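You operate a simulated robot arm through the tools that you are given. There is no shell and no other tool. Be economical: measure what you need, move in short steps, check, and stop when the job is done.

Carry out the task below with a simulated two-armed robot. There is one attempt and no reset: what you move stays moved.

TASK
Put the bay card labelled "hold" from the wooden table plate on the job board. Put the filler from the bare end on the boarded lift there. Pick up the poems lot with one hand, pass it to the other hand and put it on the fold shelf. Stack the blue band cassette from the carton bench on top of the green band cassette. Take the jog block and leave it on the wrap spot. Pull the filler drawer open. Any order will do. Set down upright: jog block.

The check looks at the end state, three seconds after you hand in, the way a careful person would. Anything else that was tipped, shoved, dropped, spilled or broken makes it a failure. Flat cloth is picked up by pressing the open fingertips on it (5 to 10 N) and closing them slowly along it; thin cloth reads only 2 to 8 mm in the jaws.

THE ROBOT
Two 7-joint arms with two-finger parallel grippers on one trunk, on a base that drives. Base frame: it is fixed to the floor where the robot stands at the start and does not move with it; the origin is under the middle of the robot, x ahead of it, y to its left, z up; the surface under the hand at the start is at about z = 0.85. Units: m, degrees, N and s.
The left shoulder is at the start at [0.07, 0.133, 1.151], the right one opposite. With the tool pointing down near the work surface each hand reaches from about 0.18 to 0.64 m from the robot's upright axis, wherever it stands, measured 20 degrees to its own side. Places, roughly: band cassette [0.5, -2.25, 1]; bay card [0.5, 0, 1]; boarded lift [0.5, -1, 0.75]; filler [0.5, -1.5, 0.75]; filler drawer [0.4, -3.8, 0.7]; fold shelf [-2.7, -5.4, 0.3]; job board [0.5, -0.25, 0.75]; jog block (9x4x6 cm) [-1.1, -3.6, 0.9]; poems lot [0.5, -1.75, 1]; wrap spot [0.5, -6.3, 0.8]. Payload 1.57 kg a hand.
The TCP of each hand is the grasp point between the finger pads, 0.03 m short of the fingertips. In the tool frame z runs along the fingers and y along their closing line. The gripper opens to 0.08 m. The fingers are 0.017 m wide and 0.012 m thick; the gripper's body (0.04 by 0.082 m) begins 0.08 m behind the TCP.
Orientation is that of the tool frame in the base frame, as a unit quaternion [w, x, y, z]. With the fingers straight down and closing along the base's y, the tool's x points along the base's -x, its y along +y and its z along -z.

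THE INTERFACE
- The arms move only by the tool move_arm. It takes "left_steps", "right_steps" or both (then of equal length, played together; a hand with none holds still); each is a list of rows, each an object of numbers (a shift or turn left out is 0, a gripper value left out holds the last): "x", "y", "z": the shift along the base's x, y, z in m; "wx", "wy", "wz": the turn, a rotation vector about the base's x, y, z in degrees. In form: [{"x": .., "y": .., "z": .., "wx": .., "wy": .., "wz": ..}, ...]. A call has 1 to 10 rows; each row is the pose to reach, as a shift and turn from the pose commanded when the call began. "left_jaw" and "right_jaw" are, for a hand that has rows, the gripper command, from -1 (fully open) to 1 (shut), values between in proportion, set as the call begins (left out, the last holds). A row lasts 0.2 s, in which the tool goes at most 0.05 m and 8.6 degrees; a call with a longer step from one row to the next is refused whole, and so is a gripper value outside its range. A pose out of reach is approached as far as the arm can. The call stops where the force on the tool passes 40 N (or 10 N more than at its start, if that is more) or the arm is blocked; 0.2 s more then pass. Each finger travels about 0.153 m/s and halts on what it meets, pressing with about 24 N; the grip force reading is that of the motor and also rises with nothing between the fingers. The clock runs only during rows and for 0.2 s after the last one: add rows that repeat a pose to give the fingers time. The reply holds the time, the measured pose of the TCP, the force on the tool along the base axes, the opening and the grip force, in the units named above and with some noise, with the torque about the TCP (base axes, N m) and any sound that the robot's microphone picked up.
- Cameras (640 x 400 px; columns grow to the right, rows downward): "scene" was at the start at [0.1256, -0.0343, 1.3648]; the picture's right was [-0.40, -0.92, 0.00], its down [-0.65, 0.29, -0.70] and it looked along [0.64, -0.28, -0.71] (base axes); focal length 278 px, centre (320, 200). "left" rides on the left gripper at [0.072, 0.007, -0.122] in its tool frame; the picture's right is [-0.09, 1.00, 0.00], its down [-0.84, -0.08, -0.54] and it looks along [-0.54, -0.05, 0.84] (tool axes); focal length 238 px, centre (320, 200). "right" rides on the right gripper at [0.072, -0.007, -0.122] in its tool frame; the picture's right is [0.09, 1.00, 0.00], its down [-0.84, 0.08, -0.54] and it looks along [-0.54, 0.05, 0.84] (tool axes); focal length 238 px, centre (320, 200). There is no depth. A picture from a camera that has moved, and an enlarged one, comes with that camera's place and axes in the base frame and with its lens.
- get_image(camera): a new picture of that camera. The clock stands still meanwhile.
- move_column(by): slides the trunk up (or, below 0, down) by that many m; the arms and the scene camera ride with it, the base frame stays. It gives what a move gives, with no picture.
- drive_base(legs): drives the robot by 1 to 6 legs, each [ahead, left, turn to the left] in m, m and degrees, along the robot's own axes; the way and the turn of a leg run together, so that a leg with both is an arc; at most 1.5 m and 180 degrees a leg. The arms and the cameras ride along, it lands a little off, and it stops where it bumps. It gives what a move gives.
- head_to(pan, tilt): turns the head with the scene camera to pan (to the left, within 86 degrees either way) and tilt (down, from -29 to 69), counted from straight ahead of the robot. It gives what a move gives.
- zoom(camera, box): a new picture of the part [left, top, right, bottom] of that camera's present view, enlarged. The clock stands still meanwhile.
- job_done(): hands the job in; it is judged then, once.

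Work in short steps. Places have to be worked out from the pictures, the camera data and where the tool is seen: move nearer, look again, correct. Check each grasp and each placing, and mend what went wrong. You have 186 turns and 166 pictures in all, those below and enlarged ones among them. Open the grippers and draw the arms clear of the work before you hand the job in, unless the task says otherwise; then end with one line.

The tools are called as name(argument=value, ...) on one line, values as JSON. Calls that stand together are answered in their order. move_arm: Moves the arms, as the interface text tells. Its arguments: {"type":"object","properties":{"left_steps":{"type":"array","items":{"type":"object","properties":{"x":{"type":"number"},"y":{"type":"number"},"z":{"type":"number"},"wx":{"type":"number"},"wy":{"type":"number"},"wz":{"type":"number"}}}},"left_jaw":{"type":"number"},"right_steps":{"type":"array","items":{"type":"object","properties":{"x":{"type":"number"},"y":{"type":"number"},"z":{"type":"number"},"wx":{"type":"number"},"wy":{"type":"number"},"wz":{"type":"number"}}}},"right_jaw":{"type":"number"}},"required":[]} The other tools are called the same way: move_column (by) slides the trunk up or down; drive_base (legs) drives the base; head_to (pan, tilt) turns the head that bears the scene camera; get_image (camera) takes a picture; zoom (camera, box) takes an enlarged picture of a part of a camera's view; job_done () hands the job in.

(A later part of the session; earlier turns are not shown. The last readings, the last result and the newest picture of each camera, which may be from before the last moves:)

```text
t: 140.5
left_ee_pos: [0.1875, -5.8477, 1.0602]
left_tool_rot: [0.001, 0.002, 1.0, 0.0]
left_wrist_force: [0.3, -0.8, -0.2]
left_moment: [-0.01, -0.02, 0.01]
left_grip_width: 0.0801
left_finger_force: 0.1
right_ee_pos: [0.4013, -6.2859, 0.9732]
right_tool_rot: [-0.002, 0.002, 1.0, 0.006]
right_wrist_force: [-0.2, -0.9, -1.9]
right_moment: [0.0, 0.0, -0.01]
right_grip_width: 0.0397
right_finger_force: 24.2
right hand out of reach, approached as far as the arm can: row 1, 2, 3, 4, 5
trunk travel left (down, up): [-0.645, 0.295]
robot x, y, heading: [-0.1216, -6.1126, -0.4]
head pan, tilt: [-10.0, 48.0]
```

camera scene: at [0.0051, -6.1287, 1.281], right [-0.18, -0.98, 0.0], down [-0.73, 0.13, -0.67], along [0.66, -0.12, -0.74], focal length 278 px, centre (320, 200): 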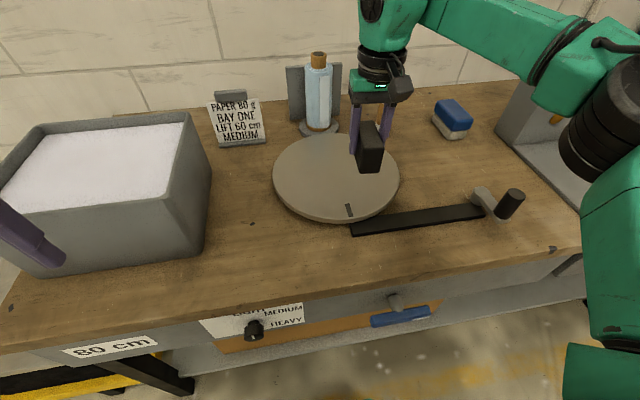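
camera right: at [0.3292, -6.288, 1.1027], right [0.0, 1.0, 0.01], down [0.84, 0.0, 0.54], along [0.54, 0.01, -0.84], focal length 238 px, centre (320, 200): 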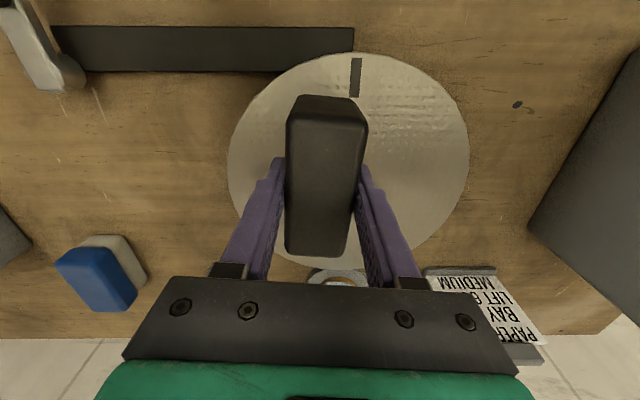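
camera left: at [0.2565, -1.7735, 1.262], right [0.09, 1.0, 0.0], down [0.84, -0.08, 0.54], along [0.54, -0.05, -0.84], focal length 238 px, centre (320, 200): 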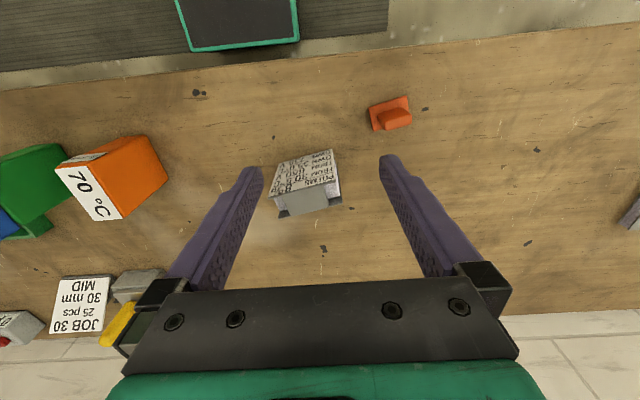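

The arm is at full stretch here. I raise both hands and turn the base 30° left, which brings the right shoulder nearer to the disc.

move_arm(right_steps=[{"z": 0.02, "x": -0.02}, {"z": 0.05, "x": -0.05}, {"z": 0.08, "x": -0.08}, {"z": 0.11, "x": -0.1}, {"z": 0.14, "x": -0.12}, {"z": 0.16, "x": -0.14}], left_steps=[{"z": 0.02}, {"z": 0.04}, {"z": 0.06}, {"z": 0.08}, {"z": 0.1}, {"z": 0.12}])

drive_base(legs=[[0, 0, 30], [0, -0.05, 0]])

```text
t: 141.9
left_ee_pos: [0.209, -5.8655, 1.1593]
left_tool_rot: [0.001, 0.003, 1.0, -0.001]
left_wrist_force: [-0.9, -0.5, 0.3]
left_moment: [-0.03, 0.01, 0.02]
left_grip_width: 0.0801
left_finger_force: 0.0
left hand out of reach, approached as far as the arm can: row 3, 4, 5, 6
right_ee_pos: [0.2607, -6.286, 1.1366]
right_tool_rot: [-0.001, 0.001, 1.0, 0.004]
right_wrist_force: [0.9, -0.7, -1.4]
right_moment: [0.0, -0.02, 0.01]
right_grip_width: 0.0398
right_finger_force: 24.0
trunk travel left (down, up): [-0.645, 0.295]
robot x, y, heading: [-0.1234, -6.1088, -0.4]
head pan, tilt: [-10.0, 48.0]
```

```text
t: 144.3
left_ee_pos: [0.0645, -5.7707, 1.156]
left_tool_rot: [0.002, -0.257, 0.967, -0.002]
left_wrist_force: [-0.2, 0.2, 0.5]
left_moment: [0.0, 0.0, 0.0]
left_grip_width: 0.08
left_finger_force: 0.0
right_ee_pos: [0.3196, -6.1095, 1.1352]
right_tool_rot: [-0.004, -0.257, 0.966, 0.002]
right_wrist_force: [0.7, 1.4, -2.7]
right_moment: [0.0, -0.04, 0.0]
right_grip_width: 0.0396
right_finger_force: 23.7
trunk travel left (down, up): [-0.645, 0.295]
robot x, y, heading: [-0.1013, -6.1567, 29.5]
head pan, tilt: [-10.0, 48.0]
```

The shoulder is now ~7 cm closer. I go to about (0.475, -6.247, 0.97), squaring the hand.

move_arm(right_steps=[{"x": 0.02, "y": -0.03, "wz": -6}, {"x": 0.045, "y": -0.06, "wz": -12, "z": -0.02}, {"x": 0.07, "y": -0.09, "wz": -18, "z": -0.04}, {"x": 0.1, "y": -0.115, "wz": -24, "z": -0.06}, {"x": 0.125, "y": -0.13, "wz": -30, "z": -0.09}, {"x": 0.145, "y": -0.1375, "wz": -30, "z": -0.12}, {"x": 0.158, "y": -0.1375, "wz": -30, "z": -0.15}, {"x": 0.158, "y": -0.1375, "wz": -30, "z": -0.165}])

get_image(camera="right")

head_to(pan=-40, tilt=45)

get_image(camera="scene")

```text
t: 146.1
left_ee_pos: [0.0661, -5.7735, 1.1582]
left_tool_rot: [0.001, -0.257, 0.967, 0.0]
left_wrist_force: [0.2, 0.4, -0.5]
left_moment: [-0.01, -0.01, -0.02]
left_grip_width: 0.0801
left_finger_force: 0.1
right_ee_pos: [0.4808, -6.2511, 0.9697]
right_tool_rot: [-0.003, 0.002, 1.0, 0.004]
right_wrist_force: [0.3, -0.2, -2.2]
right_moment: [-0.02, -0.03, -0.01]
right_grip_width: 0.0397
right_finger_force: 23.8
trunk travel left (down, up): [-0.645, 0.295]
robot x, y, heading: [-0.0973, -6.1539, 29.4]
head pan, tilt: [-10.0, 48.0]
```

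```text
76 pictures are left
camera right: at [0.4087, -6.2572, 1.0937], right [-0.09, 1.0, 0.01], down [0.84, 0.07, 0.54], along [0.54, 0.05, -0.84], focal length 238 px, centre (320, 200)
```

right: 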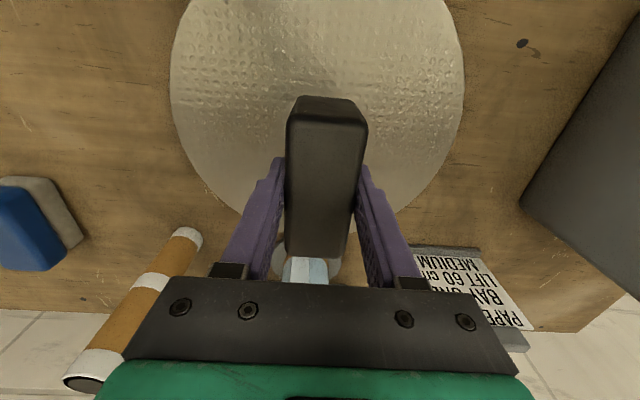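

```text
t: 147.0
left_ee_pos: [0.0659, -5.7731, 1.1589]
left_tool_rot: [0.001, -0.257, 0.966, -0.001]
left_wrist_force: [0.2, -0.8, 0.0]
left_moment: [0.03, 0.03, 0.04]
left_grip_width: 0.08
left_finger_force: 0.1
right_ee_pos: [0.4797, -6.2503, 0.97]
right_tool_rot: [-0.003, 0.003, 1.0, 0.005]
right_wrist_force: [0.7, 0.7, -1.9]
right_moment: [0.0, 0.01, 0.02]
right_grip_width: 0.0398
right_finger_force: 24.2
trunk travel left (down, up): [-0.645, 0.295]
robot x, y, heading: [-0.0978, -6.1542, 29.6]
head pan, tilt: [-40.0, 45.0]
```

```text
75 pictures are left
camera scene: at [0.0255, -6.147, 1.2852], right [-0.18, -0.98, 0.0], down [-0.7, 0.13, -0.71], along [0.7, -0.13, -0.71], focal length 278 px, centre (320, 200)
```

scene: 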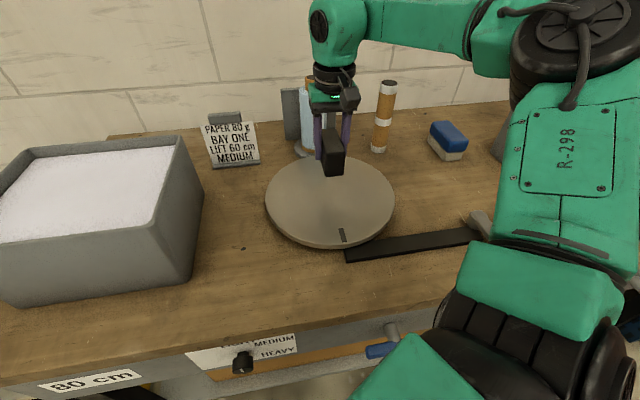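

The block is over the disc's middle. I lower, slowly near contact.

move_arm(right_steps=[{"z": -0.02, "x": -0.008}, {"z": -0.035, "x": -0.008}, {"z": -0.045, "x": -0.008}, {"z": -0.053, "x": -0.008}, {"z": -0.061, "x": -0.008}, {"z": -0.069, "x": -0.008}, {"z": -0.077, "x": -0.008}, {"z": -0.085, "x": -0.008}])

zoom(camera="scene", box=[240, 80, 420, 260])

```text
t: 148.8
left_ee_pos: [0.0663, -5.7738, 1.1593]
left_tool_rot: [0.001, -0.256, 0.967, 0.0]
left_wrist_force: [0.2, 0.2, -0.6]
left_moment: [0.0, -0.03, -0.05]
left_grip_width: 0.08
left_finger_force: 0.1
right_ee_pos: [0.471, -6.2516, 0.8863]
right_tool_rot: [-0.002, 0.002, 1.0, 0.004]
right_wrist_force: [-0.2, -1.0, -2.2]
right_moment: [-0.02, 0.0, -0.03]
right_grip_width: 0.0398
right_finger_force: 24.2
trunk travel left (down, up): [-0.645, 0.295]
robot x, y, heading: [-0.097, -6.1544, 29.6]
head pan, tilt: [-40.0, 45.0]
```

```text
2.22 times, centred on (330, 170) of scene
camera zoom: at [0.0256, -6.1472, 1.2852], right [-0.18, -0.98, 0.0], down [-0.7, 0.13, -0.71], along [0.7, -0.13, -0.71], focal length 617 px, centre (298, 267)
```

zoom: 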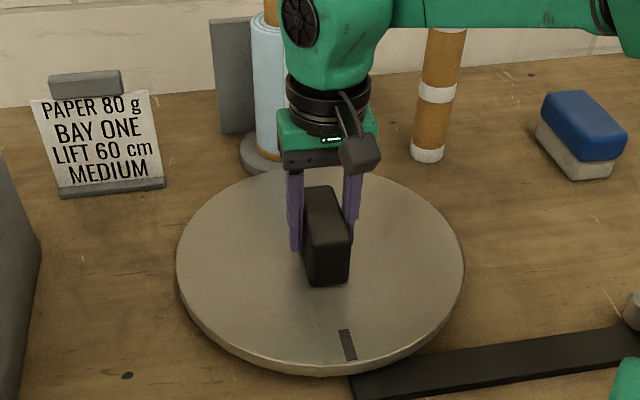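

Still free. I continue down in 4 mm steps until contact.

move_arm(right_steps=[{"z": -0.005}, {"z": -0.01}, {"z": -0.014}, {"z": -0.018}, {"z": -0.022}, {"z": -0.026}, {"z": -0.03}])

zoom(camera="scene", box=[240, 80, 420, 260])

```text
t: 150.1
left_ee_pos: [0.0617, -5.7741, 1.1588]
left_tool_rot: [0.004, -0.256, 0.967, 0.0]
left_wrist_force: [0.6, 0.1, 0.1]
left_moment: [0.0, -0.01, -0.03]
left_grip_width: 0.0797
left_finger_force: 0.0
right_ee_pos: [0.4684, -6.2493, 0.8711]
right_tool_rot: [0.004, 0.002, 1.0, 0.006]
right_wrist_force: [-9.0, -1.5, 18.8]
right_moment: [-0.61, 0.44, -0.03]
right_grip_width: 0.0397
right_finger_force: 23.5
trunk travel left (down, up): [-0.645, 0.295]
robot x, y, heading: [-0.0979, -6.1523, 29.6]
head pan, tilt: [-40.0, 45.0]
stopped in row 6 (right hand): the force on the tool passed its limit at 44 N (the readings are from after the stop); the commanded pose is now the measured one
```

```text
2.22 times, centred on (330, 170) of scene
camera zoom: at [0.0191, -6.1476, 1.2858], right [-0.18, -0.98, 0.0], down [-0.69, 0.13, -0.71], along [0.7, -0.13, -0.7], focal length 617 px, centre (298, 267)
```

zoom: 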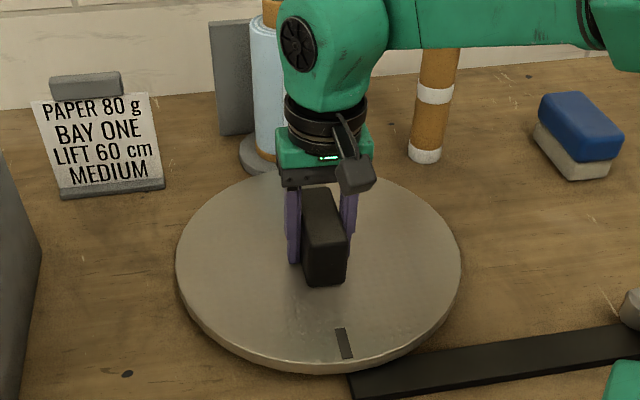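

Contact on the disc (z≈0.87). I ease 1 mm, release, and rise.

move_arm(right_steps=[{"z": 0.002}, {"z": 0.003}])

move_arm(right_jaw=-1, right_steps=[{}, {}, {}])

move_arm(right_steps=[{"z": 0.02}, {"z": 0.05}, {"z": 0.09}, {"z": 0.13}, {"z": 0.17, "x": -0.02}, {"z": 0.2, "x": -0.05}, {"z": 0.22, "x": -0.09}, {"z": 0.24, "x": -0.13}])

zoom(camera="scene", box=[240, 80, 420, 260])

```text
t: 150.7
left_ee_pos: [0.0633, -5.7728, 1.158]
left_tool_rot: [0.002, -0.256, 0.967, -0.001]
left_wrist_force: [-0.5, 0.4, -0.4]
left_moment: [-0.02, 0.01, 0.0]
left_grip_width: 0.08
left_finger_force: 0.0
right_ee_pos: [0.4703, -6.2497, 0.8698]
right_tool_rot: [0.002, 0.001, 1.0, 0.005]
right_wrist_force: [-7.6, 0.2, 6.0]
right_moment: [-0.26, 0.31, -0.26]
right_grip_width: 0.0394
right_finger_force: 23.9
trunk travel left (down, up): [-0.645, 0.295]
robot x, y, heading: [-0.0996, -6.1568, 29.4]
head pan, tilt: [-40.0, 45.0]
```

```text
t: 151.5
left_ee_pos: [0.0642, -5.7716, 1.1569]
left_tool_rot: [0.001, -0.256, 0.967, -0.002]
left_wrist_force: [0.3, 0.5, -0.7]
left_moment: [-0.01, 0.0, -0.01]
left_grip_width: 0.0802
left_finger_force: 0.0
right_ee_pos: [0.4739, -6.2492, 0.8698]
right_tool_rot: [0.003, 0.002, 1.0, 0.005]
right_wrist_force: [3.8, 6.3, 7.6]
right_moment: [-0.13, -0.05, 0.14]
right_grip_width: 0.075
right_finger_force: 0.0
trunk travel left (down, up): [-0.645, 0.295]
robot x, y, heading: [-0.1018, -6.1574, 29.6]
head pan, tilt: [-40.0, 45.0]
```

```text
t: 153.3
left_ee_pos: [0.0641, -5.7741, 1.1584]
left_tool_rot: [0.002, -0.256, 0.967, -0.001]
left_wrist_force: [-0.4, -0.3, -0.4]
left_moment: [-0.02, -0.01, -0.02]
left_grip_width: 0.0799
left_finger_force: 0.1
right_ee_pos: [0.3419, -6.2517, 1.1109]
right_tool_rot: [0.002, 0.003, 1.0, 0.005]
right_wrist_force: [0.1, 0.5, 0.4]
right_moment: [0.04, 0.0, 0.0]
right_grip_width: 0.0802
right_finger_force: 0.1
trunk travel left (down, up): [-0.645, 0.295]
robot x, y, heading: [-0.0975, -6.1571, 29.5]
head pan, tilt: [-40.0, 45.0]
```

```text
2.22 times, centred on (330, 170) of scene
camera zoom: at [0.0232, -6.1475, 1.2854], right [-0.18, -0.98, 0.0], down [-0.69, 0.13, -0.71], along [0.7, -0.13, -0.71], focal length 617 px, centre (298, 267)
```

zoom: 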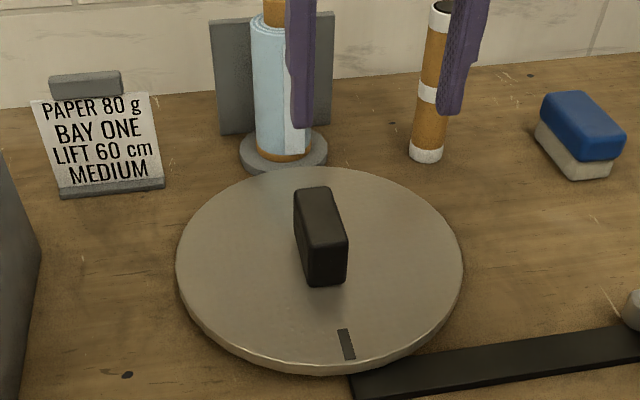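

Jog block stands upright in the disc's middle. I back off, turn to face the fold shelf side, and look.

drive_base(legs=[[-0.4, 0, 0], [0, 0, 135]])

head_to(pan=0, tilt=20)

get_image(camera="scene")

```text
t: 161.3
left_ee_pos: [-0.8312, -6.497, 1.1577]
left_tool_rot: [-0.001, 0.99, -0.142, 0.0]
left_wrist_force: [0.0, -0.9, 0.4]
left_moment: [-0.01, -0.01, -0.02]
left_grip_width: 0.0798
left_finger_force: 0.1
right_ee_pos: [-0.6782, -5.9651, 1.1097]
right_tool_rot: [0.005, 0.92, -0.393, -0.003]
right_wrist_force: [0.9, 0.2, 0.3]
right_moment: [0.01, 0.0, 0.02]
right_grip_width: 0.08
right_finger_force: 0.0
trunk travel left (down, up): [-0.645, 0.295]
robot x, y, heading: [-0.4404, -6.3519, 163.6]
head pan, tilt: [-40.0, 45.0]
```

```text
t: 162.3
left_ee_pos: [-0.8298, -6.4971, 1.1578]
left_tool_rot: [-0.002, 0.99, -0.142, -0.001]
left_wrist_force: [0.1, -0.3, 0.1]
left_moment: [-0.03, 0.01, -0.02]
left_grip_width: 0.08
left_finger_force: 0.1
right_ee_pos: [-0.6786, -5.9649, 1.11]
right_tool_rot: [0.004, 0.919, -0.394, -0.003]
right_wrist_force: [-0.3, 0.9, -1.1]
right_moment: [-0.01, 0.01, -0.01]
right_grip_width: 0.0798
right_finger_force: 0.0
trunk travel left (down, up): [-0.645, 0.295]
robot x, y, heading: [-0.4404, -6.3515, 163.5]
head pan, tilt: [0.0, 20.0]
```

```text
71 pictures are left
camera scene: at [-0.5765, -6.3126, 1.3239], right [0.28, 0.96, 0.0], down [0.33, -0.1, -0.94], along [-0.9, 0.27, -0.34], focal length 278 px, centre (320, 200)
```

scene: 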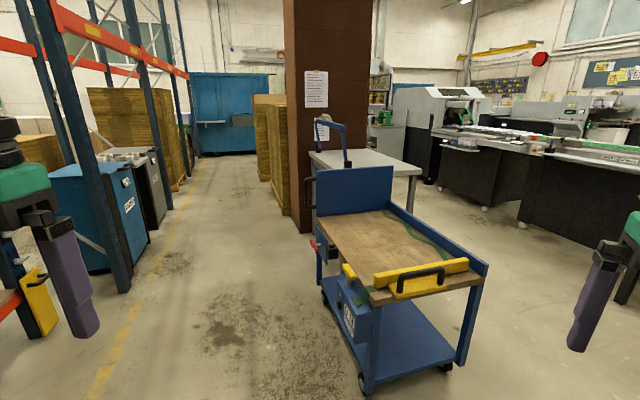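

Trolley stands in front of the white table; the shelf is best approached from the +y side. Now I head back up the corridor to the drawer at y≈-3.8 and face the bench.

drive_base(legs=[[0, 0, -73.5], [1.3, 0, 0], [1.2, 0, 0], [0, 0, -90]])

head_to(pan=0, tilt=40)

get_image(camera="scene")

```text
t: 181.6
left_ee_pos: [-0.1854, -3.5975, 1.1578]
left_tool_rot: [0.001, -0.007, 1.0, -0.001]
left_wrist_force: [-1.1, -0.2, -0.6]
left_moment: [0.0, 0.0, 0.0]
left_grip_width: 0.0799
left_finger_force: 0.1
right_ee_pos: [-0.1744, -4.1523, 1.1107]
right_tool_rot: [0.002, 0.254, 0.967, 0.004]
right_wrist_force: [0.5, -0.3, -0.4]
right_moment: [0.01, 0.03, -0.03]
right_grip_width: 0.0801
right_finger_force: 0.0
trunk travel left (down, up): [-0.645, 0.295]
robot x, y, heading: [-0.5137, -3.851, 0.7]
head pan, tilt: [0.0, 20.0]
```

```text
t: 182.4
left_ee_pos: [-0.1838, -3.5975, 1.1581]
left_tool_rot: [0.001, -0.006, 1.0, -0.002]
left_wrist_force: [0.0, 0.4, 0.4]
left_moment: [0.01, 0.02, 0.01]
left_grip_width: 0.0802
left_finger_force: 0.1
right_ee_pos: [-0.1741, -4.1506, 1.1102]
right_tool_rot: [0.002, 0.253, 0.967, 0.006]
right_wrist_force: [0.2, 0.8, 0.6]
right_moment: [-0.04, -0.01, 0.0]
right_grip_width: 0.0801
right_finger_force: 0.0
trunk travel left (down, up): [-0.645, 0.295]
robot x, y, heading: [-0.512, -3.8527, 0.7]
head pan, tilt: [0.0, 40.0]
```

```text
70 pictures are left
camera scene: at [-0.3784, -3.8513, 1.2926], right [0.01, -1.0, 0.0], down [-0.64, -0.01, -0.77], along [0.77, 0.01, -0.64], focal length 278 px, centre (320, 200)
```

scene: 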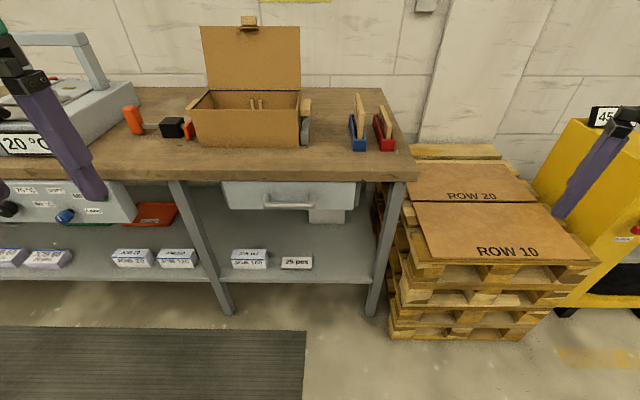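

zoom(camera="scene", box=[180, 150, 420, 300])

```text
2.67 times, centred on (300, 225) of scene
camera zoom: at [-0.3784, -3.8513, 1.2926], right [0.01, -1.0, 0.0], down [-0.64, -0.01, -0.77], along [0.77, 0.01, -0.64], focal length 740 px, centre (373, 133)
```

zoom: 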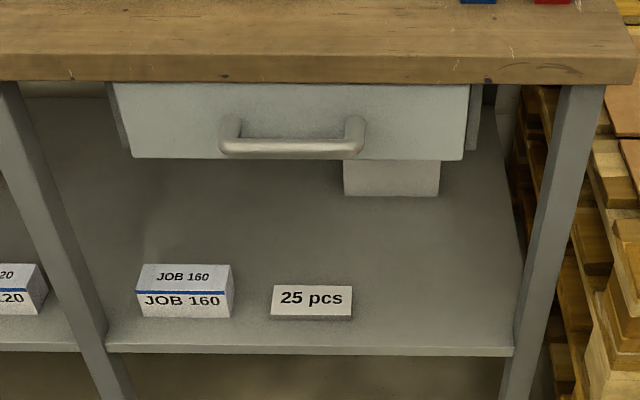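

The drawer handle is a horizontal bar near (0.29, -3.745, 0.70). I'll grip it with the right hand pointing forward, jaws closing vertically. First I lower the trunk and yaw the hand.

move_column(by=-0.2)

move_arm(right_steps=[{"wz": -8.5}, {"wz": -17}, {"wz": -25.5}, {"wz": -34}, {"wz": -42.5}, {"wz": -51}, {"wz": -60}])

move_arm(right_steps=[{"wy": -8.5, "x": 0.01}, {"wy": -17, "x": 0.02}, {"wy": -25.5, "x": 0.03}, {"wy": -34, "x": 0.04}, {"wy": -42.5, "x": 0.05}, {"wy": -51, "x": 0.06}, {"wy": -59.5, "x": 0.07}, {"wy": -68, "x": 0.08}, {"wy": -76.5, "x": 0.09}, {"wy": -85, "x": 0.1}])

```text
t: 184.6
left_ee_pos: [-0.184, -3.5984, 0.9585]
left_tool_rot: [0.001, -0.006, 1.0, -0.001]
left_wrist_force: [-0.2, -0.5, 0.6]
left_moment: [-0.03, 0.02, 0.02]
left_grip_width: 0.0802
left_finger_force: 0.0
right_ee_pos: [-0.1739, -4.1501, 0.9102]
right_tool_rot: [0.002, 0.253, 0.967, 0.005]
right_wrist_force: [0.2, 0.0, 1.1]
right_moment: [0.0, 0.03, 0.0]
right_grip_width: 0.08
right_finger_force: 0.1
trunk travel left (down, up): [-0.445, 0.495]
robot x, y, heading: [-0.5096, -3.8466, 0.9]
head pan, tilt: [0.0, 40.0]
```

```text
refused: row 7 steps farther than a row can; nothing moved
```

```text
t: 186.8
left_ee_pos: [-0.1842, -3.598, 0.9575]
left_tool_rot: [0.001, -0.006, 1.0, -0.001]
left_wrist_force: [-0.6, -0.8, 0.0]
left_moment: [0.01, 0.0, 0.04]
left_grip_width: 0.0799
left_finger_force: 0.1
right_ee_pos: [-0.0748, -4.152, 0.9097]
right_tool_rot: [0.656, 0.183, 0.711, 0.173]
right_wrist_force: [-0.8, 0.0, -0.5]
right_moment: [0.01, 0.01, -0.04]
right_grip_width: 0.08
right_finger_force: 0.1
trunk travel left (down, up): [-0.445, 0.495]
robot x, y, heading: [-0.5116, -3.8477, 1.0]
head pan, tilt: [0.0, 40.0]
```

The pitch worked (the yaw call was refused for a 9° step). The hand points forward; I roll the remaining ~60° about x so the jaws close vertically.

move_arm(right_steps=[{"wx": 8.5}, {"wx": 17}, {"wx": 25.5}, {"wx": 34}, {"wx": 42.5}, {"wx": 51}, {"wx": 59.5}])

drive_base(legs=[[0, 0.3, -0.9]])

get_image(camera="right")

get_image(camera="scene")

```text
t: 188.4
left_ee_pos: [-0.1849, -3.5973, 0.958]
left_tool_rot: [0.001, -0.006, 1.0, -0.001]
left_wrist_force: [0.8, 0.5, -0.5]
left_moment: [0.01, -0.02, -0.01]
left_grip_width: 0.08
left_finger_force: 0.0
right_ee_pos: [-0.0744, -4.1505, 0.9098]
right_tool_rot: [0.478, 0.484, 0.531, 0.505]
right_wrist_force: [0.3, -0.3, 0.0]
right_moment: [-0.03, -0.02, 0.02]
right_grip_width: 0.0801
right_finger_force: 0.2
trunk travel left (down, up): [-0.445, 0.495]
robot x, y, heading: [-0.5116, -3.851, 0.7]
head pan, tilt: [0.0, 40.0]
```

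```text
t: 190.4
left_ee_pos: [-0.1809, -3.3063, 0.9581]
left_tool_rot: [0.0, 0.002, 1.0, 0.0]
left_wrist_force: [0.7, -0.2, 0.3]
left_moment: [0.01, 0.0, -0.01]
left_grip_width: 0.0798
left_finger_force: 0.0
right_ee_pos: [-0.0808, -3.8606, 0.911]
right_tool_rot: [0.483, 0.489, 0.527, 0.5]
right_wrist_force: [0.2, 0.9, 0.3]
right_moment: [-0.03, -0.01, 0.02]
right_grip_width: 0.0798
right_finger_force: 0.1
trunk travel left (down, up): [-0.445, 0.495]
robot x, y, heading: [-0.5164, -3.5542, -0.3]
head pan, tilt: [0.0, 40.0]
```

```text
68 pictures are left
camera right: at [-0.2059, -3.7953, 0.908], right [0.03, 0.11, 0.99], down [-0.49, -0.86, 0.11], along [0.87, -0.49, 0.03], focal length 238 px, centre (320, 200)
```

right: 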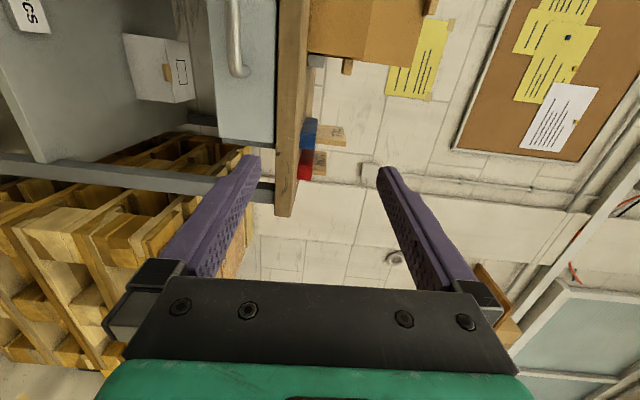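

```text
67 pictures are left
camera scene: at [-0.3793, -3.5565, 1.0925], right [-0.01, -1.0, 0.0], down [-0.64, 0.0, -0.77], along [0.77, 0.0, -0.64], focal length 278 px, centre (320, 200)
```

scene: 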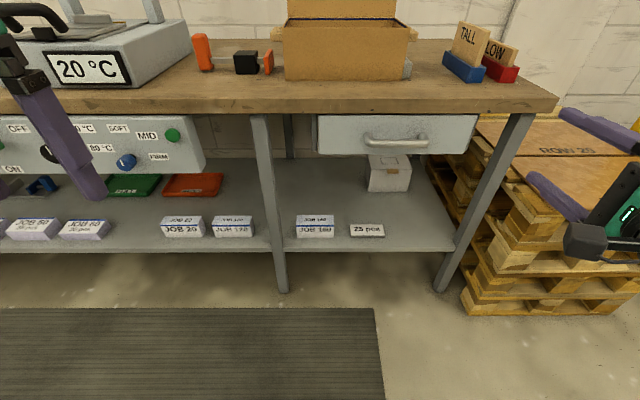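

Hand points forward, jaws vertical. Triangulating the bar: about (0.238, -3.75, 0.762). I align in y and z, drive 0.24 m ahead, then look.

move_arm(right_steps=[{"y": 0.03, "z": -0.037}, {"y": 0.06, "z": -0.074}, {"y": 0.085, "z": -0.11}, {"y": 0.11, "z": -0.149}])

drive_base(legs=[[0.2, 0, 0.3]])

get_image(camera="right")

get_image(camera="scene")

```text
t: 191.5
left_ee_pos: [-0.1797, -3.3082, 0.9589]
left_tool_rot: [0.001, 0.002, 1.0, 0.001]
left_wrist_force: [-0.3, 0.3, 0.4]
left_moment: [0.03, 0.03, 0.0]
left_grip_width: 0.0801
left_finger_force: 0.0
right_ee_pos: [-0.0778, -3.7423, 0.7691]
right_tool_rot: [0.508, 0.421, 0.58, 0.478]
right_wrist_force: [0.3, -0.2, 0.1]
right_moment: [-0.03, -0.04, -0.06]
right_grip_width: 0.0802
right_finger_force: 0.0
right hand out of reach, approached as far as the arm can: row 1, 2, 3
trunk travel left (down, up): [-0.445, 0.495]
robot x, y, heading: [-0.5165, -3.5562, -0.2]
head pan, tilt: [0.0, 40.0]
stopped in row 4 (right hand): the arm was blocked; the commanded pose is now the measured one
```

```text
t: 193.1
left_ee_pos: [0.0188, -3.3067, 0.9574]
left_tool_rot: [0.001, 0.001, 1.0, -0.002]
left_wrist_force: [0.4, 0.7, -0.4]
left_moment: [0.0, 0.03, 0.0]
left_grip_width: 0.0801
left_finger_force: 0.1
right_ee_pos: [0.1224, -3.7409, 0.7679]
right_tool_rot: [0.507, 0.421, 0.582, 0.477]
right_wrist_force: [-0.5, -0.5, 0.3]
right_moment: [0.01, -0.01, 0.01]
right_grip_width: 0.0798
right_finger_force: 0.1
trunk travel left (down, up): [-0.445, 0.495]
robot x, y, heading: [-0.3142, -3.5591, -0.2]
head pan, tilt: [0.0, 40.0]
```

```text
66 pictures are left
camera right: at [-0.0079, -3.6873, 0.7534], right [-0.01, 0.28, 0.96], down [-0.43, -0.87, 0.25], along [0.9, -0.41, 0.12], focal length 238 px, centre (320, 200)
```

right: 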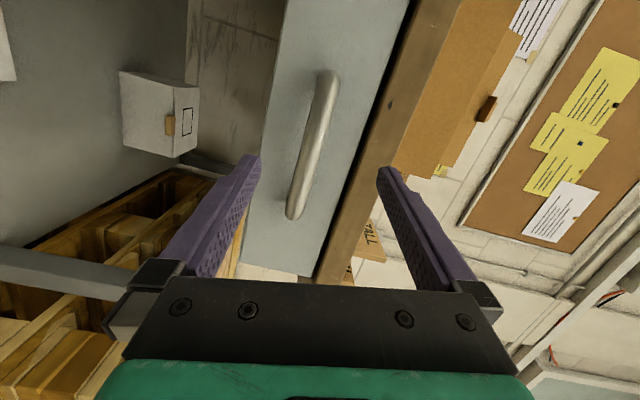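

```text
65 pictures are left
camera scene: at [-0.1792, -3.5575, 1.0924], right [0.0, -1.0, 0.0], down [-0.64, 0.0, -0.77], along [0.77, 0.0, -0.64], focal length 278 px, centre (320, 200)
```

scene: 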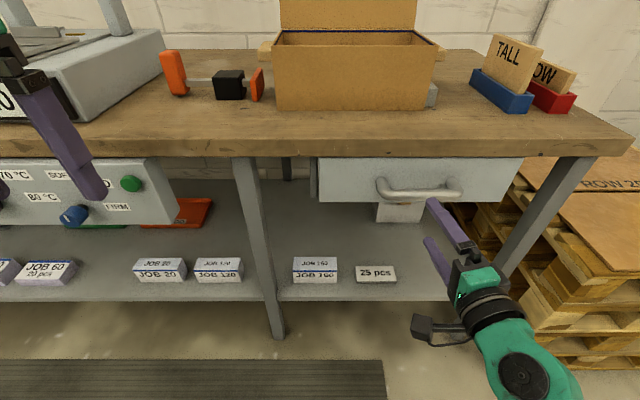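

The bar is at about (0.233, -3.74, 0.768), straight ahead of the open jaws. I drive 9.5 cm ahead to straddle it.

drive_base(legs=[[0.095, 0, 0]])

get_image(camera="right")

zoom(camera="scene", box=[300, 160, 540, 310])

```text
t: 194.2
left_ee_pos: [0.1121, -3.3069, 0.9585]
left_tool_rot: [0.001, 0.001, 1.0, -0.001]
left_wrist_force: [0.4, -0.6, 0.2]
left_moment: [0.03, 0.05, 0.0]
left_grip_width: 0.0802
left_finger_force: 0.1
right_ee_pos: [0.2169, -3.7413, 0.7674]
right_tool_rot: [0.506, 0.421, 0.582, 0.477]
right_wrist_force: [0.2, -0.3, -0.8]
right_moment: [-0.04, 0.02, -0.01]
right_grip_width: 0.0801
right_finger_force: 0.0
trunk travel left (down, up): [-0.445, 0.495]
robot x, y, heading: [-0.2227, -3.5564, -0.1]
head pan, tilt: [0.0, 40.0]
```

```text
64 pictures are left
camera right: at [0.0864, -3.6874, 0.7533], right [-0.01, 0.28, 0.96], down [-0.43, -0.87, 0.25], along [0.9, -0.41, 0.12], focal length 238 px, centre (320, 200)
```

right: 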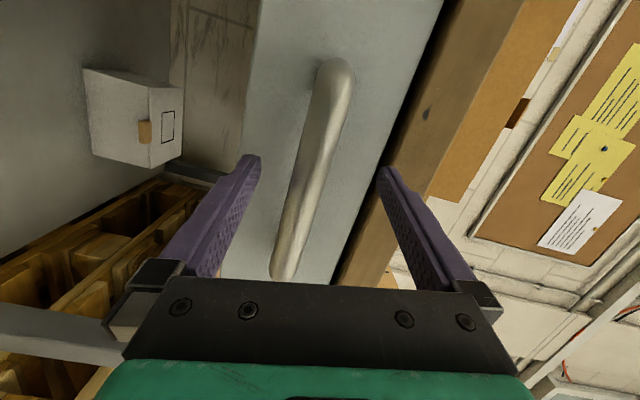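

```text
2.67 times, centred on (420, 235) of scene
camera zoom: at [-0.0849, -3.5577, 1.0924], right [0.0, -1.0, 0.0], down [-0.64, 0.0, -0.77], along [0.77, 0.0, -0.64], focal length 740 px, centre (53, 107)
```

zoom: 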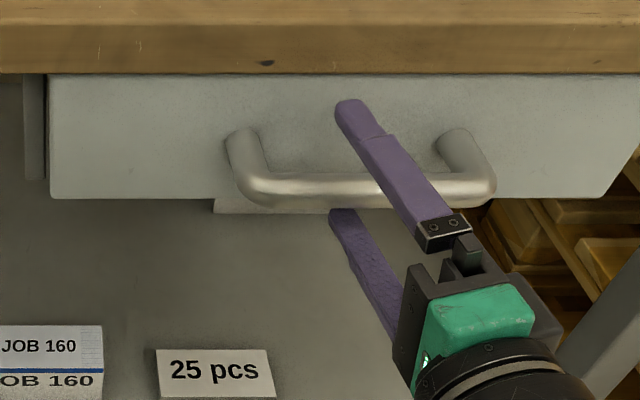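

The jaws straddle the bar. I close them.

move_arm(right_jaw=1, right_steps=[{}, {}, {}, {}])

drive_base(legs=[[-0.1, 0, 0]])

get_image(camera="scene")

```text
t: 194.9
left_ee_pos: [0.1114, -3.3088, 0.9587]
left_tool_rot: [0.001, 0.002, 1.0, 0.0]
left_wrist_force: [0.5, -0.3, 0.1]
left_moment: [0.0, 0.01, -0.02]
left_grip_width: 0.0803
left_finger_force: 0.0
right_ee_pos: [0.218, -3.7431, 0.761]
right_tool_rot: [0.5, 0.426, 0.587, 0.473]
right_wrist_force: [-0.4, -4.9, -9.5]
right_moment: [0.9, 0.07, -0.1]
right_grip_width: 0.0251
right_finger_force: 36.6
trunk travel left (down, up): [-0.445, 0.495]
robot x, y, heading: [-0.221, -3.5568, -0.1]
head pan, tilt: [0.0, 40.0]
stopped in row 3 (right hand): the force on the tool passed its limit at 42 N (the readings are from after the stop); the commanded pose is now the measured one
```

```text
t: 196.1
left_ee_pos: [0.0138, -3.3094, 0.9583]
left_tool_rot: [-0.001, 0.001, 1.0, 0.001]
left_wrist_force: [-0.2, -0.2, -0.3]
left_moment: [0.02, 0.01, -0.02]
left_grip_width: 0.0798
left_finger_force: 0.1
right_ee_pos: [0.1179, -3.7432, 0.7616]
right_tool_rot: [0.5, 0.425, 0.587, 0.474]
right_wrist_force: [1.7, -7.2, -13.9]
right_moment: [0.6, 0.21, -0.6]
right_grip_width: 0.025
right_finger_force: 36.5
trunk travel left (down, up): [-0.445, 0.495]
robot x, y, heading: [-0.3233, -3.556, 0.1]
head pan, tilt: [0.0, 40.0]
```

```text
62 pictures are left
camera scene: at [-0.1841, -3.5598, 1.0923], right [0.0, -1.0, 0.0], down [-0.64, 0.0, -0.76], along [0.76, 0.0, -0.64], focal length 278 px, centre (320, 200)
```

scene: 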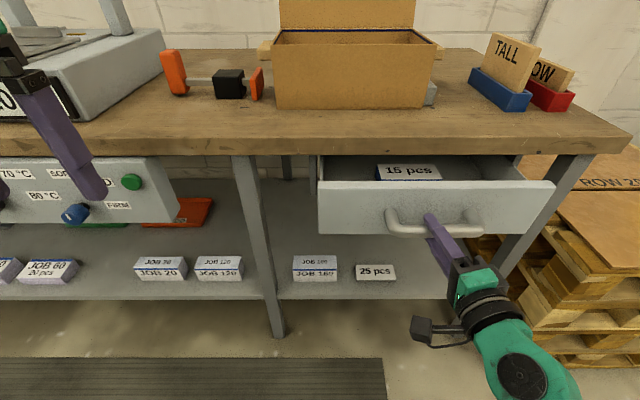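

The drawer follows, 10 cm open with a block inside. I pull another 10 cm.

drive_base(legs=[[-0.1, 0, 0]])

get_image(camera="scene")

```text
t: 197.2
left_ee_pos: [-0.0873, -3.3079, 0.9589]
left_tool_rot: [0.001, 0.002, 1.0, 0.0]
left_wrist_force: [-0.2, 0.4, 0.2]
left_moment: [0.0, 0.01, 0.01]
left_grip_width: 0.0796
left_finger_force: 0.0
right_ee_pos: [0.0162, -3.742, 0.7596]
right_tool_rot: [0.501, 0.425, 0.587, 0.473]
right_wrist_force: [1.3, -1.8, -9.6]
right_moment: [0.81, 0.07, 0.16]
right_grip_width: 0.0249
right_finger_force: 36.4
trunk travel left (down, up): [-0.445, 0.495]
robot x, y, heading: [-0.4216, -3.5542, -0.5]
head pan, tilt: [0.0, 40.0]
```

```text
61 pictures are left
camera scene: at [-0.2855, -3.5587, 1.0924], right [0.0, -1.0, 0.0], down [-0.64, 0.0, -0.77], along [0.77, 0.0, -0.64], focal length 278 px, centre (320, 200)
```

scene: 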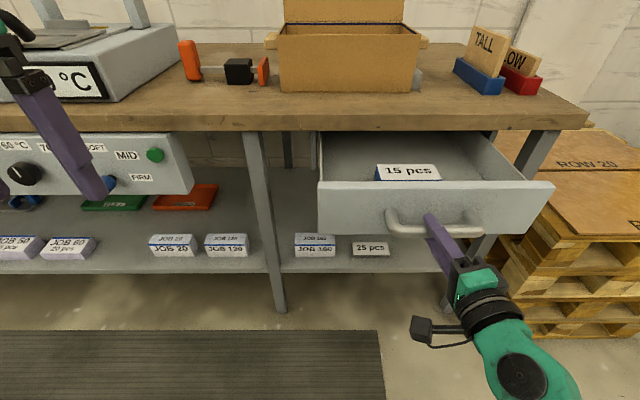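

20 cm open is plenty. I release the bar and back off.

move_arm(right_jaw=-1, right_steps=[{}, {}, {}, {}])

drive_base(legs=[[-0.12, 0, 0]])

get_image(camera="scene")

```text
t: 198.2
left_ee_pos: [-0.0886, -3.3075, 0.9573]
left_tool_rot: [0.001, 0.002, 1.0, 0.0]
left_wrist_force: [-0.2, 0.4, -0.3]
left_moment: [0.0, -0.02, -0.02]
left_grip_width: 0.08
left_finger_force: 0.0
right_ee_pos: [0.0154, -3.7404, 0.7619]
right_tool_rot: [0.501, 0.424, 0.587, 0.473]
right_wrist_force: [0.3, 0.1, 0.0]
right_moment: [0.0, 0.02, -0.01]
right_grip_width: 0.08
right_finger_force: 0.1
trunk travel left (down, up): [-0.445, 0.495]
robot x, y, heading: [-0.4193, -3.5524, -0.4]
head pan, tilt: [0.0, 40.0]
```

```text
t: 199.5
left_ee_pos: [-0.2084, -3.3063, 0.9582]
left_tool_rot: [0.002, 0.002, 1.0, 0.001]
left_wrist_force: [-0.2, 0.4, 0.0]
left_moment: [-0.01, -0.01, 0.01]
left_grip_width: 0.08
left_finger_force: 0.1
right_ee_pos: [-0.104, -3.7406, 0.7624]
right_tool_rot: [0.502, 0.425, 0.587, 0.473]
right_wrist_force: [-1.1, 0.3, -0.4]
right_moment: [0.01, 0.03, -0.02]
right_grip_width: 0.08
right_finger_force: 0.1
trunk travel left (down, up): [-0.445, 0.495]
robot x, y, heading: [-0.5441, -3.5566, -0.3]
head pan, tilt: [0.0, 40.0]
```

```text
60 pictures are left
camera scene: at [-0.4066, -3.5569, 1.0927], right [0.0, -1.0, 0.0], down [-0.64, 0.0, -0.77], along [0.77, 0.0, -0.64], focal length 278 px, centre (320, 200)
```

scene: 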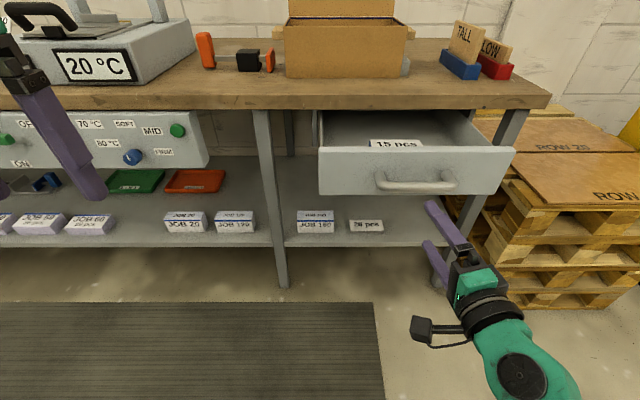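

Drawer stays open, all calm. I raise the trunk, roll the right hand so its jaws close horizontally and lift it high, while driving back toward the poems lot.

move_column(by=0.28)

move_arm(right_steps=[{"wx": -8, "z": 0.02}, {"wx": -16, "z": 0.04}, {"wx": -24, "z": 0.06}, {"wx": -32, "z": 0.08}, {"wx": -40, "z": 0.1}, {"wx": -48, "z": 0.12}, {"wx": -56, "z": 0.14}, {"wx": -64, "z": 0.16}, {"wx": -72, "z": 0.18}, {"wx": -80, "z": 0.2}])

drive_base(legs=[[0, 0.8, 0], [0, 0.8, 0.3]])

get_image(camera="scene")

```text
t: 202.3
left_ee_pos: [-0.2071, -3.3062, 1.2384]
left_tool_rot: [0.001, 0.002, 1.0, 0.0]
left_wrist_force: [0.3, -0.1, -0.1]
left_moment: [-0.03, -0.02, 0.0]
left_grip_width: 0.08
left_finger_force: 0.1
right_ee_pos: [-0.1028, -3.7409, 1.0405]
right_tool_rot: [0.501, 0.425, 0.587, 0.473]
right_wrist_force: [-0.9, -0.1, -0.2]
right_moment: [0.0, -0.02, -0.01]
right_grip_width: 0.0797
right_finger_force: 0.0
trunk travel left (down, up): [-0.725, 0.215]
robot x, y, heading: [-0.5405, -3.5547, -0.5]
head pan, tilt: [0.0, 40.0]
```

```text
t: 202.8
left_ee_pos: [-0.207, -3.307, 1.2368]
left_tool_rot: [0.0, 0.001, 1.0, -0.001]
left_wrist_force: [-0.8, 0.8, 0.3]
left_moment: [-0.03, -0.02, 0.01]
left_grip_width: 0.0801
left_finger_force: 0.0
right_ee_pos: [-0.0934, -3.7371, 1.0477]
right_tool_rot: [0.543, 0.327, 0.666, 0.392]
right_wrist_force: [0.3, -0.7, 0.1]
right_moment: [-0.02, 0.01, 0.01]
right_grip_width: 0.08
right_finger_force: 0.1
right hand out of reach, approached as far as the arm can: row 1, 2
trunk travel left (down, up): [-0.725, 0.215]
robot x, y, heading: [-0.5423, -3.5575, -0.2]
head pan, tilt: [0.0, 40.0]
stopped in row 2 (right hand): the arm was blocked; the commanded pose is now the measured one
```

```text
t: 210.9
left_ee_pos: [-0.2163, -1.6962, 1.238]
left_tool_rot: [0.001, -0.006, 1.0, 0.0]
left_wrist_force: [0.1, -0.6, 0.7]
left_moment: [-0.02, -0.01, 0.0]
left_grip_width: 0.0802
left_finger_force: 0.0
right_ee_pos: [-0.0974, -2.1268, 1.0467]
right_tool_rot: [0.539, 0.322, 0.669, 0.397]
right_wrist_force: [-0.3, 0.6, -0.8]
right_moment: [0.03, -0.03, -0.01]
right_grip_width: 0.08
right_finger_force: 0.1
trunk travel left (down, up): [-0.725, 0.215]
robot x, y, heading: [-0.5461, -1.9544, 0.7]
head pan, tilt: [0.0, 40.0]
```

```text
59 pictures are left
camera scene: at [-0.4103, -1.9504, 1.3725], right [0.01, -1.0, 0.0], down [-0.64, -0.01, -0.77], along [0.77, 0.01, -0.64], focal length 278 px, centre (320, 200)
```

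scene: 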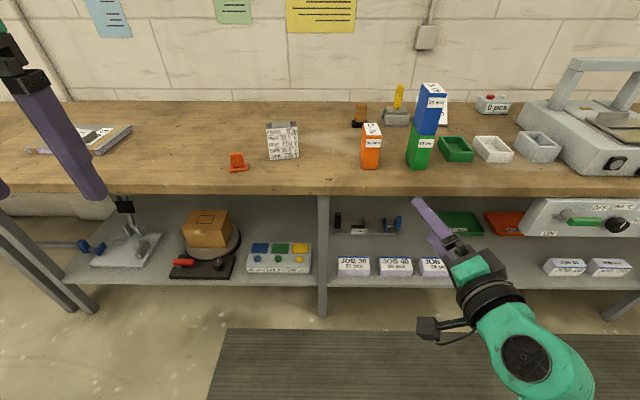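

The right elbow seems hampered near the body. I move the hand outward first, then roll.

move_arm(right_steps=[{"y": -0.03}, {"y": -0.06}, {"y": -0.09}, {"y": -0.11, "z": 0.02}, {"y": -0.12, "z": 0.05}, {"y": -0.12, "z": 0.08}])

move_arm(right_steps=[{"wx": -8}, {"wx": -16}, {"wx": -24}, {"wx": -32}, {"wx": -40}, {"wx": -48}, {"wx": -56}, {"wx": -62}])

```text
t: 212.3
left_ee_pos: [-0.2157, -1.6961, 1.2378]
left_tool_rot: [0.001, -0.006, 1.0, -0.001]
left_wrist_force: [-1.1, -0.7, -0.1]
left_moment: [-0.02, 0.01, -0.01]
left_grip_width: 0.0803
left_finger_force: 0.0
right_ee_pos: [-0.0956, -2.246, 1.1282]
right_tool_rot: [0.539, 0.322, 0.669, 0.397]
right_wrist_force: [0.3, 0.8, 0.0]
right_moment: [0.01, 0.0, -0.04]
right_grip_width: 0.0799
right_finger_force: 0.0
trunk travel left (down, up): [-0.725, 0.215]
robot x, y, heading: [-0.5464, -1.9522, 0.4]
head pan, tilt: [0.0, 40.0]
```

```text
t: 214.2
left_ee_pos: [-0.2166, -1.6958, 1.2371]
left_tool_rot: [0.002, -0.006, 1.0, 0.0]
left_wrist_force: [0.4, -0.5, -0.1]
left_moment: [0.0, 0.02, 0.01]
left_grip_width: 0.08
left_finger_force: 0.1
right_ee_pos: [-0.0985, -2.2454, 1.1268]
right_tool_rot: [0.628, -0.002, 0.778, -0.006]
right_wrist_force: [0.5, 0.0, 0.4]
right_moment: [-0.01, 0.04, -0.03]
right_grip_width: 0.08
right_finger_force: 0.0
trunk travel left (down, up): [-0.725, 0.215]
robot x, y, heading: [-0.5508, -1.9523, 0.8]
head pan, tilt: [0.0, 40.0]
```

The right hand now points forward (12° down) with jaws closing along y. I test whether it can come inward in this posture, levelling it.

move_arm(right_steps=[{"y": 0.03, "wy": -3}, {"y": 0.06, "wy": -6}, {"y": 0.09, "wy": -9, "z": -0.02}, {"y": 0.12, "wy": -12, "z": -0.05}, {"y": 0.15, "wy": -12, "z": -0.08}, {"y": 0.18, "wy": -12, "z": -0.1}])

get_image(camera="scene")

```text
t: 215.6
left_ee_pos: [-0.2179, -1.6936, 1.2376]
left_tool_rot: [0.001, -0.007, 1.0, -0.001]
left_wrist_force: [-0.4, -0.1, -0.1]
left_moment: [-0.06, -0.02, -0.02]
left_grip_width: 0.0799
left_finger_force: 0.1
right_ee_pos: [-0.0777, -2.1574, 1.0467]
right_tool_rot: [0.707, -0.004, 0.708, -0.003]
right_wrist_force: [0.2, 0.5, -0.5]
right_moment: [0.02, 0.0, 0.0]
right_grip_width: 0.0801
right_finger_force: 0.1
right hand out of reach, approached as far as the arm can: row 1, 2, 3, 4, 5, 6
trunk travel left (down, up): [-0.725, 0.215]
robot x, y, heading: [-0.5475, -1.9495, 0.8]
head pan, tilt: [0.0, 40.0]
```

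```text
58 pictures are left
camera scene: at [-0.4112, -1.9471, 1.3727], right [0.01, -1.0, 0.0], down [-0.64, -0.01, -0.77], along [0.77, 0.01, -0.64], focal length 278 px, centre (320, 200)
```

scene: 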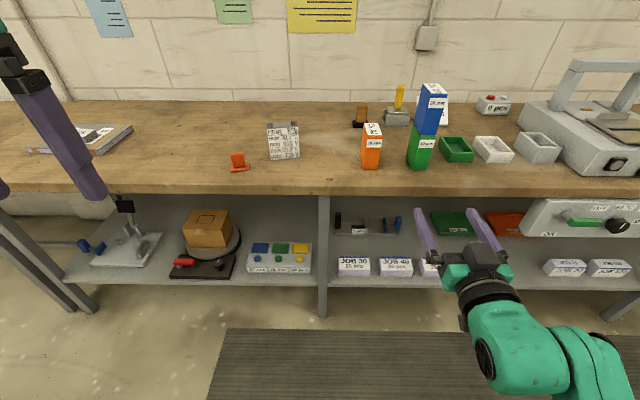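

It stays level with TCP at about 0.47 m ahead, 0.21 m to the right. I raise it to clear the stack, then turn the left hand ~+100° for the lot.

move_arm(right_steps=[{"z": 0.04, "x": -0.01}, {"z": 0.08, "x": -0.02}, {"z": 0.12, "x": -0.04}, {"z": 0.16, "x": -0.06}, {"z": 0.18, "x": -0.08}, {"z": 0.18, "x": -0.1}, {"z": 0.18, "x": -0.1}, {"z": 0.18, "x": -0.1}, {"z": 0.18, "x": -0.1}, {"z": 0.18, "x": -0.1}], left_steps=[{"wz": 8.5, "x": 0.01}, {"wz": 17, "x": 0.02}, {"wz": 25.5, "x": 0.03}, {"wz": 34, "x": 0.04, "z": -0.02}, {"wz": 42.5, "x": 0.05, "z": -0.04}, {"wz": 51, "x": 0.06, "z": -0.06}, {"wz": 59.5, "x": 0.07, "z": -0.08}, {"wz": 68, "x": 0.08, "z": -0.1}, {"wz": 76.5, "x": 0.09, "z": -0.1}, {"wz": 85, "x": 0.1, "z": -0.1}])

move_arm(left_steps=[{"wz": 8}, {"wz": 15}])

```text
t: 217.8
left_ee_pos: [-0.1157, -1.697, 1.1374]
left_tool_rot: [0.0, -0.681, 0.732, 0.001]
left_wrist_force: [0.6, -0.6, -0.1]
left_moment: [-0.02, 0.01, 0.0]
left_grip_width: 0.0802
left_finger_force: 0.1
right_ee_pos: [-0.1125, -2.2028, 1.2478]
right_tool_rot: [0.706, -0.002, 0.708, -0.005]
right_wrist_force: [0.4, -0.2, -0.4]
right_moment: [-0.03, -0.01, 0.0]
right_grip_width: 0.0801
right_finger_force: 0.2
right hand out of reach, approached as far as the arm can: row 1, 2, 3, 4, 5, 6, 7, 8, 9, 10
trunk travel left (down, up): [-0.725, 0.215]
robot x, y, heading: [-0.5438, -1.9472, 0.7]
head pan, tilt: [0.0, 40.0]
```

```text
t: 218.3
left_ee_pos: [-0.1173, -1.6976, 1.1372]
left_tool_rot: [0.0, 0.771, -0.637, 0.0]
left_wrist_force: [0.2, 0.4, -0.7]
left_moment: [0.0, 0.01, -0.02]
left_grip_width: 0.0801
left_finger_force: 0.1
right_ee_pos: [-0.1127, -2.2029, 1.2466]
right_tool_rot: [0.706, -0.001, 0.708, -0.005]
right_wrist_force: [0.2, -0.3, -0.4]
right_moment: [-0.01, -0.01, 0.01]
right_grip_width: 0.0799
right_finger_force: 0.1
trunk travel left (down, up): [-0.725, 0.215]
robot x, y, heading: [-0.5454, -1.9516, 0.7]
head pan, tilt: [0.0, 40.0]
```

Left hand is aligned with the lot's thickness direction. I drive 0.5 m ahead, hands high, and view from the left camera.

drive_base(legs=[[0.5, 0, -0.7]])

move_arm(left_steps=[{"y": -0.03, "x": 0.01}, {"y": -0.06, "x": 0.02}, {"y": -0.09, "x": 0.03}, {"y": -0.115, "x": 0.045}])

get_image(camera="left")

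get_image(camera="scene")

```text
t: 221.3
left_ee_pos: [0.392, -1.6952, 1.1374]
left_tool_rot: [-0.001, 0.768, -0.641, 0.0]
left_wrist_force: [0.3, -0.8, 0.6]
left_moment: [-0.02, 0.0, -0.03]
left_grip_width: 0.0802
left_finger_force: 0.0
right_ee_pos: [0.3905, -2.2009, 1.2479]
right_tool_rot: [0.706, 0.002, 0.708, -0.007]
right_wrist_force: [0.5, -1.0, 0.6]
right_moment: [0.0, -0.02, -0.02]
right_grip_width: 0.0801
right_finger_force: 0.1
trunk travel left (down, up): [-0.725, 0.215]
robot x, y, heading: [-0.0426, -1.9461, 0.1]
head pan, tilt: [0.0, 40.0]
```

```text
t: 222.3
left_ee_pos: [0.4372, -1.8113, 1.1376]
left_tool_rot: [-0.002, 0.769, -0.64, -0.002]
left_wrist_force: [0.8, -0.2, -0.2]
left_moment: [0.01, 0.02, -0.03]
left_grip_width: 0.08
left_finger_force: 0.0
right_ee_pos: [0.3939, -2.2035, 1.2471]
right_tool_rot: [0.706, 0.002, 0.709, -0.008]
right_wrist_force: [0.4, -0.5, 0.2]
right_moment: [-0.01, -0.03, 0.04]
right_grip_width: 0.0799
right_finger_force: 0.0
trunk travel left (down, up): [-0.725, 0.215]
robot x, y, heading: [-0.0403, -1.9441, 0.5]
head pan, tilt: [0.0, 40.0]
```

```text
57 pictures are left
camera left: at [0.4448, -1.8843, 1.2589], right [-1.0, -0.09, 0.0], down [-0.07, 0.83, 0.55], along [-0.05, 0.54, -0.84], focal length 238 px, centre (320, 200)
```

left: 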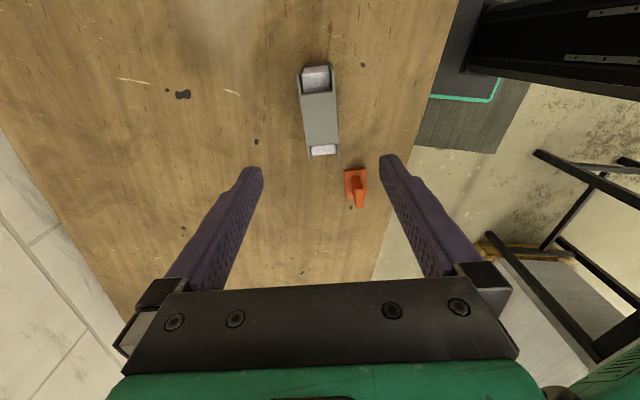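

```text
56 pictures are left
camera scene: at [0.0974, -1.9486, 1.3724], right [0.01, -1.0, 0.0], down [-0.64, 0.0, -0.77], along [0.77, 0.01, -0.64], focal length 278 px, centre (320, 200)
```

scene: 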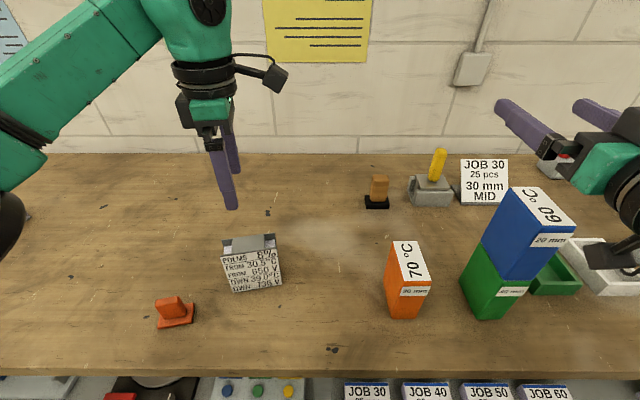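

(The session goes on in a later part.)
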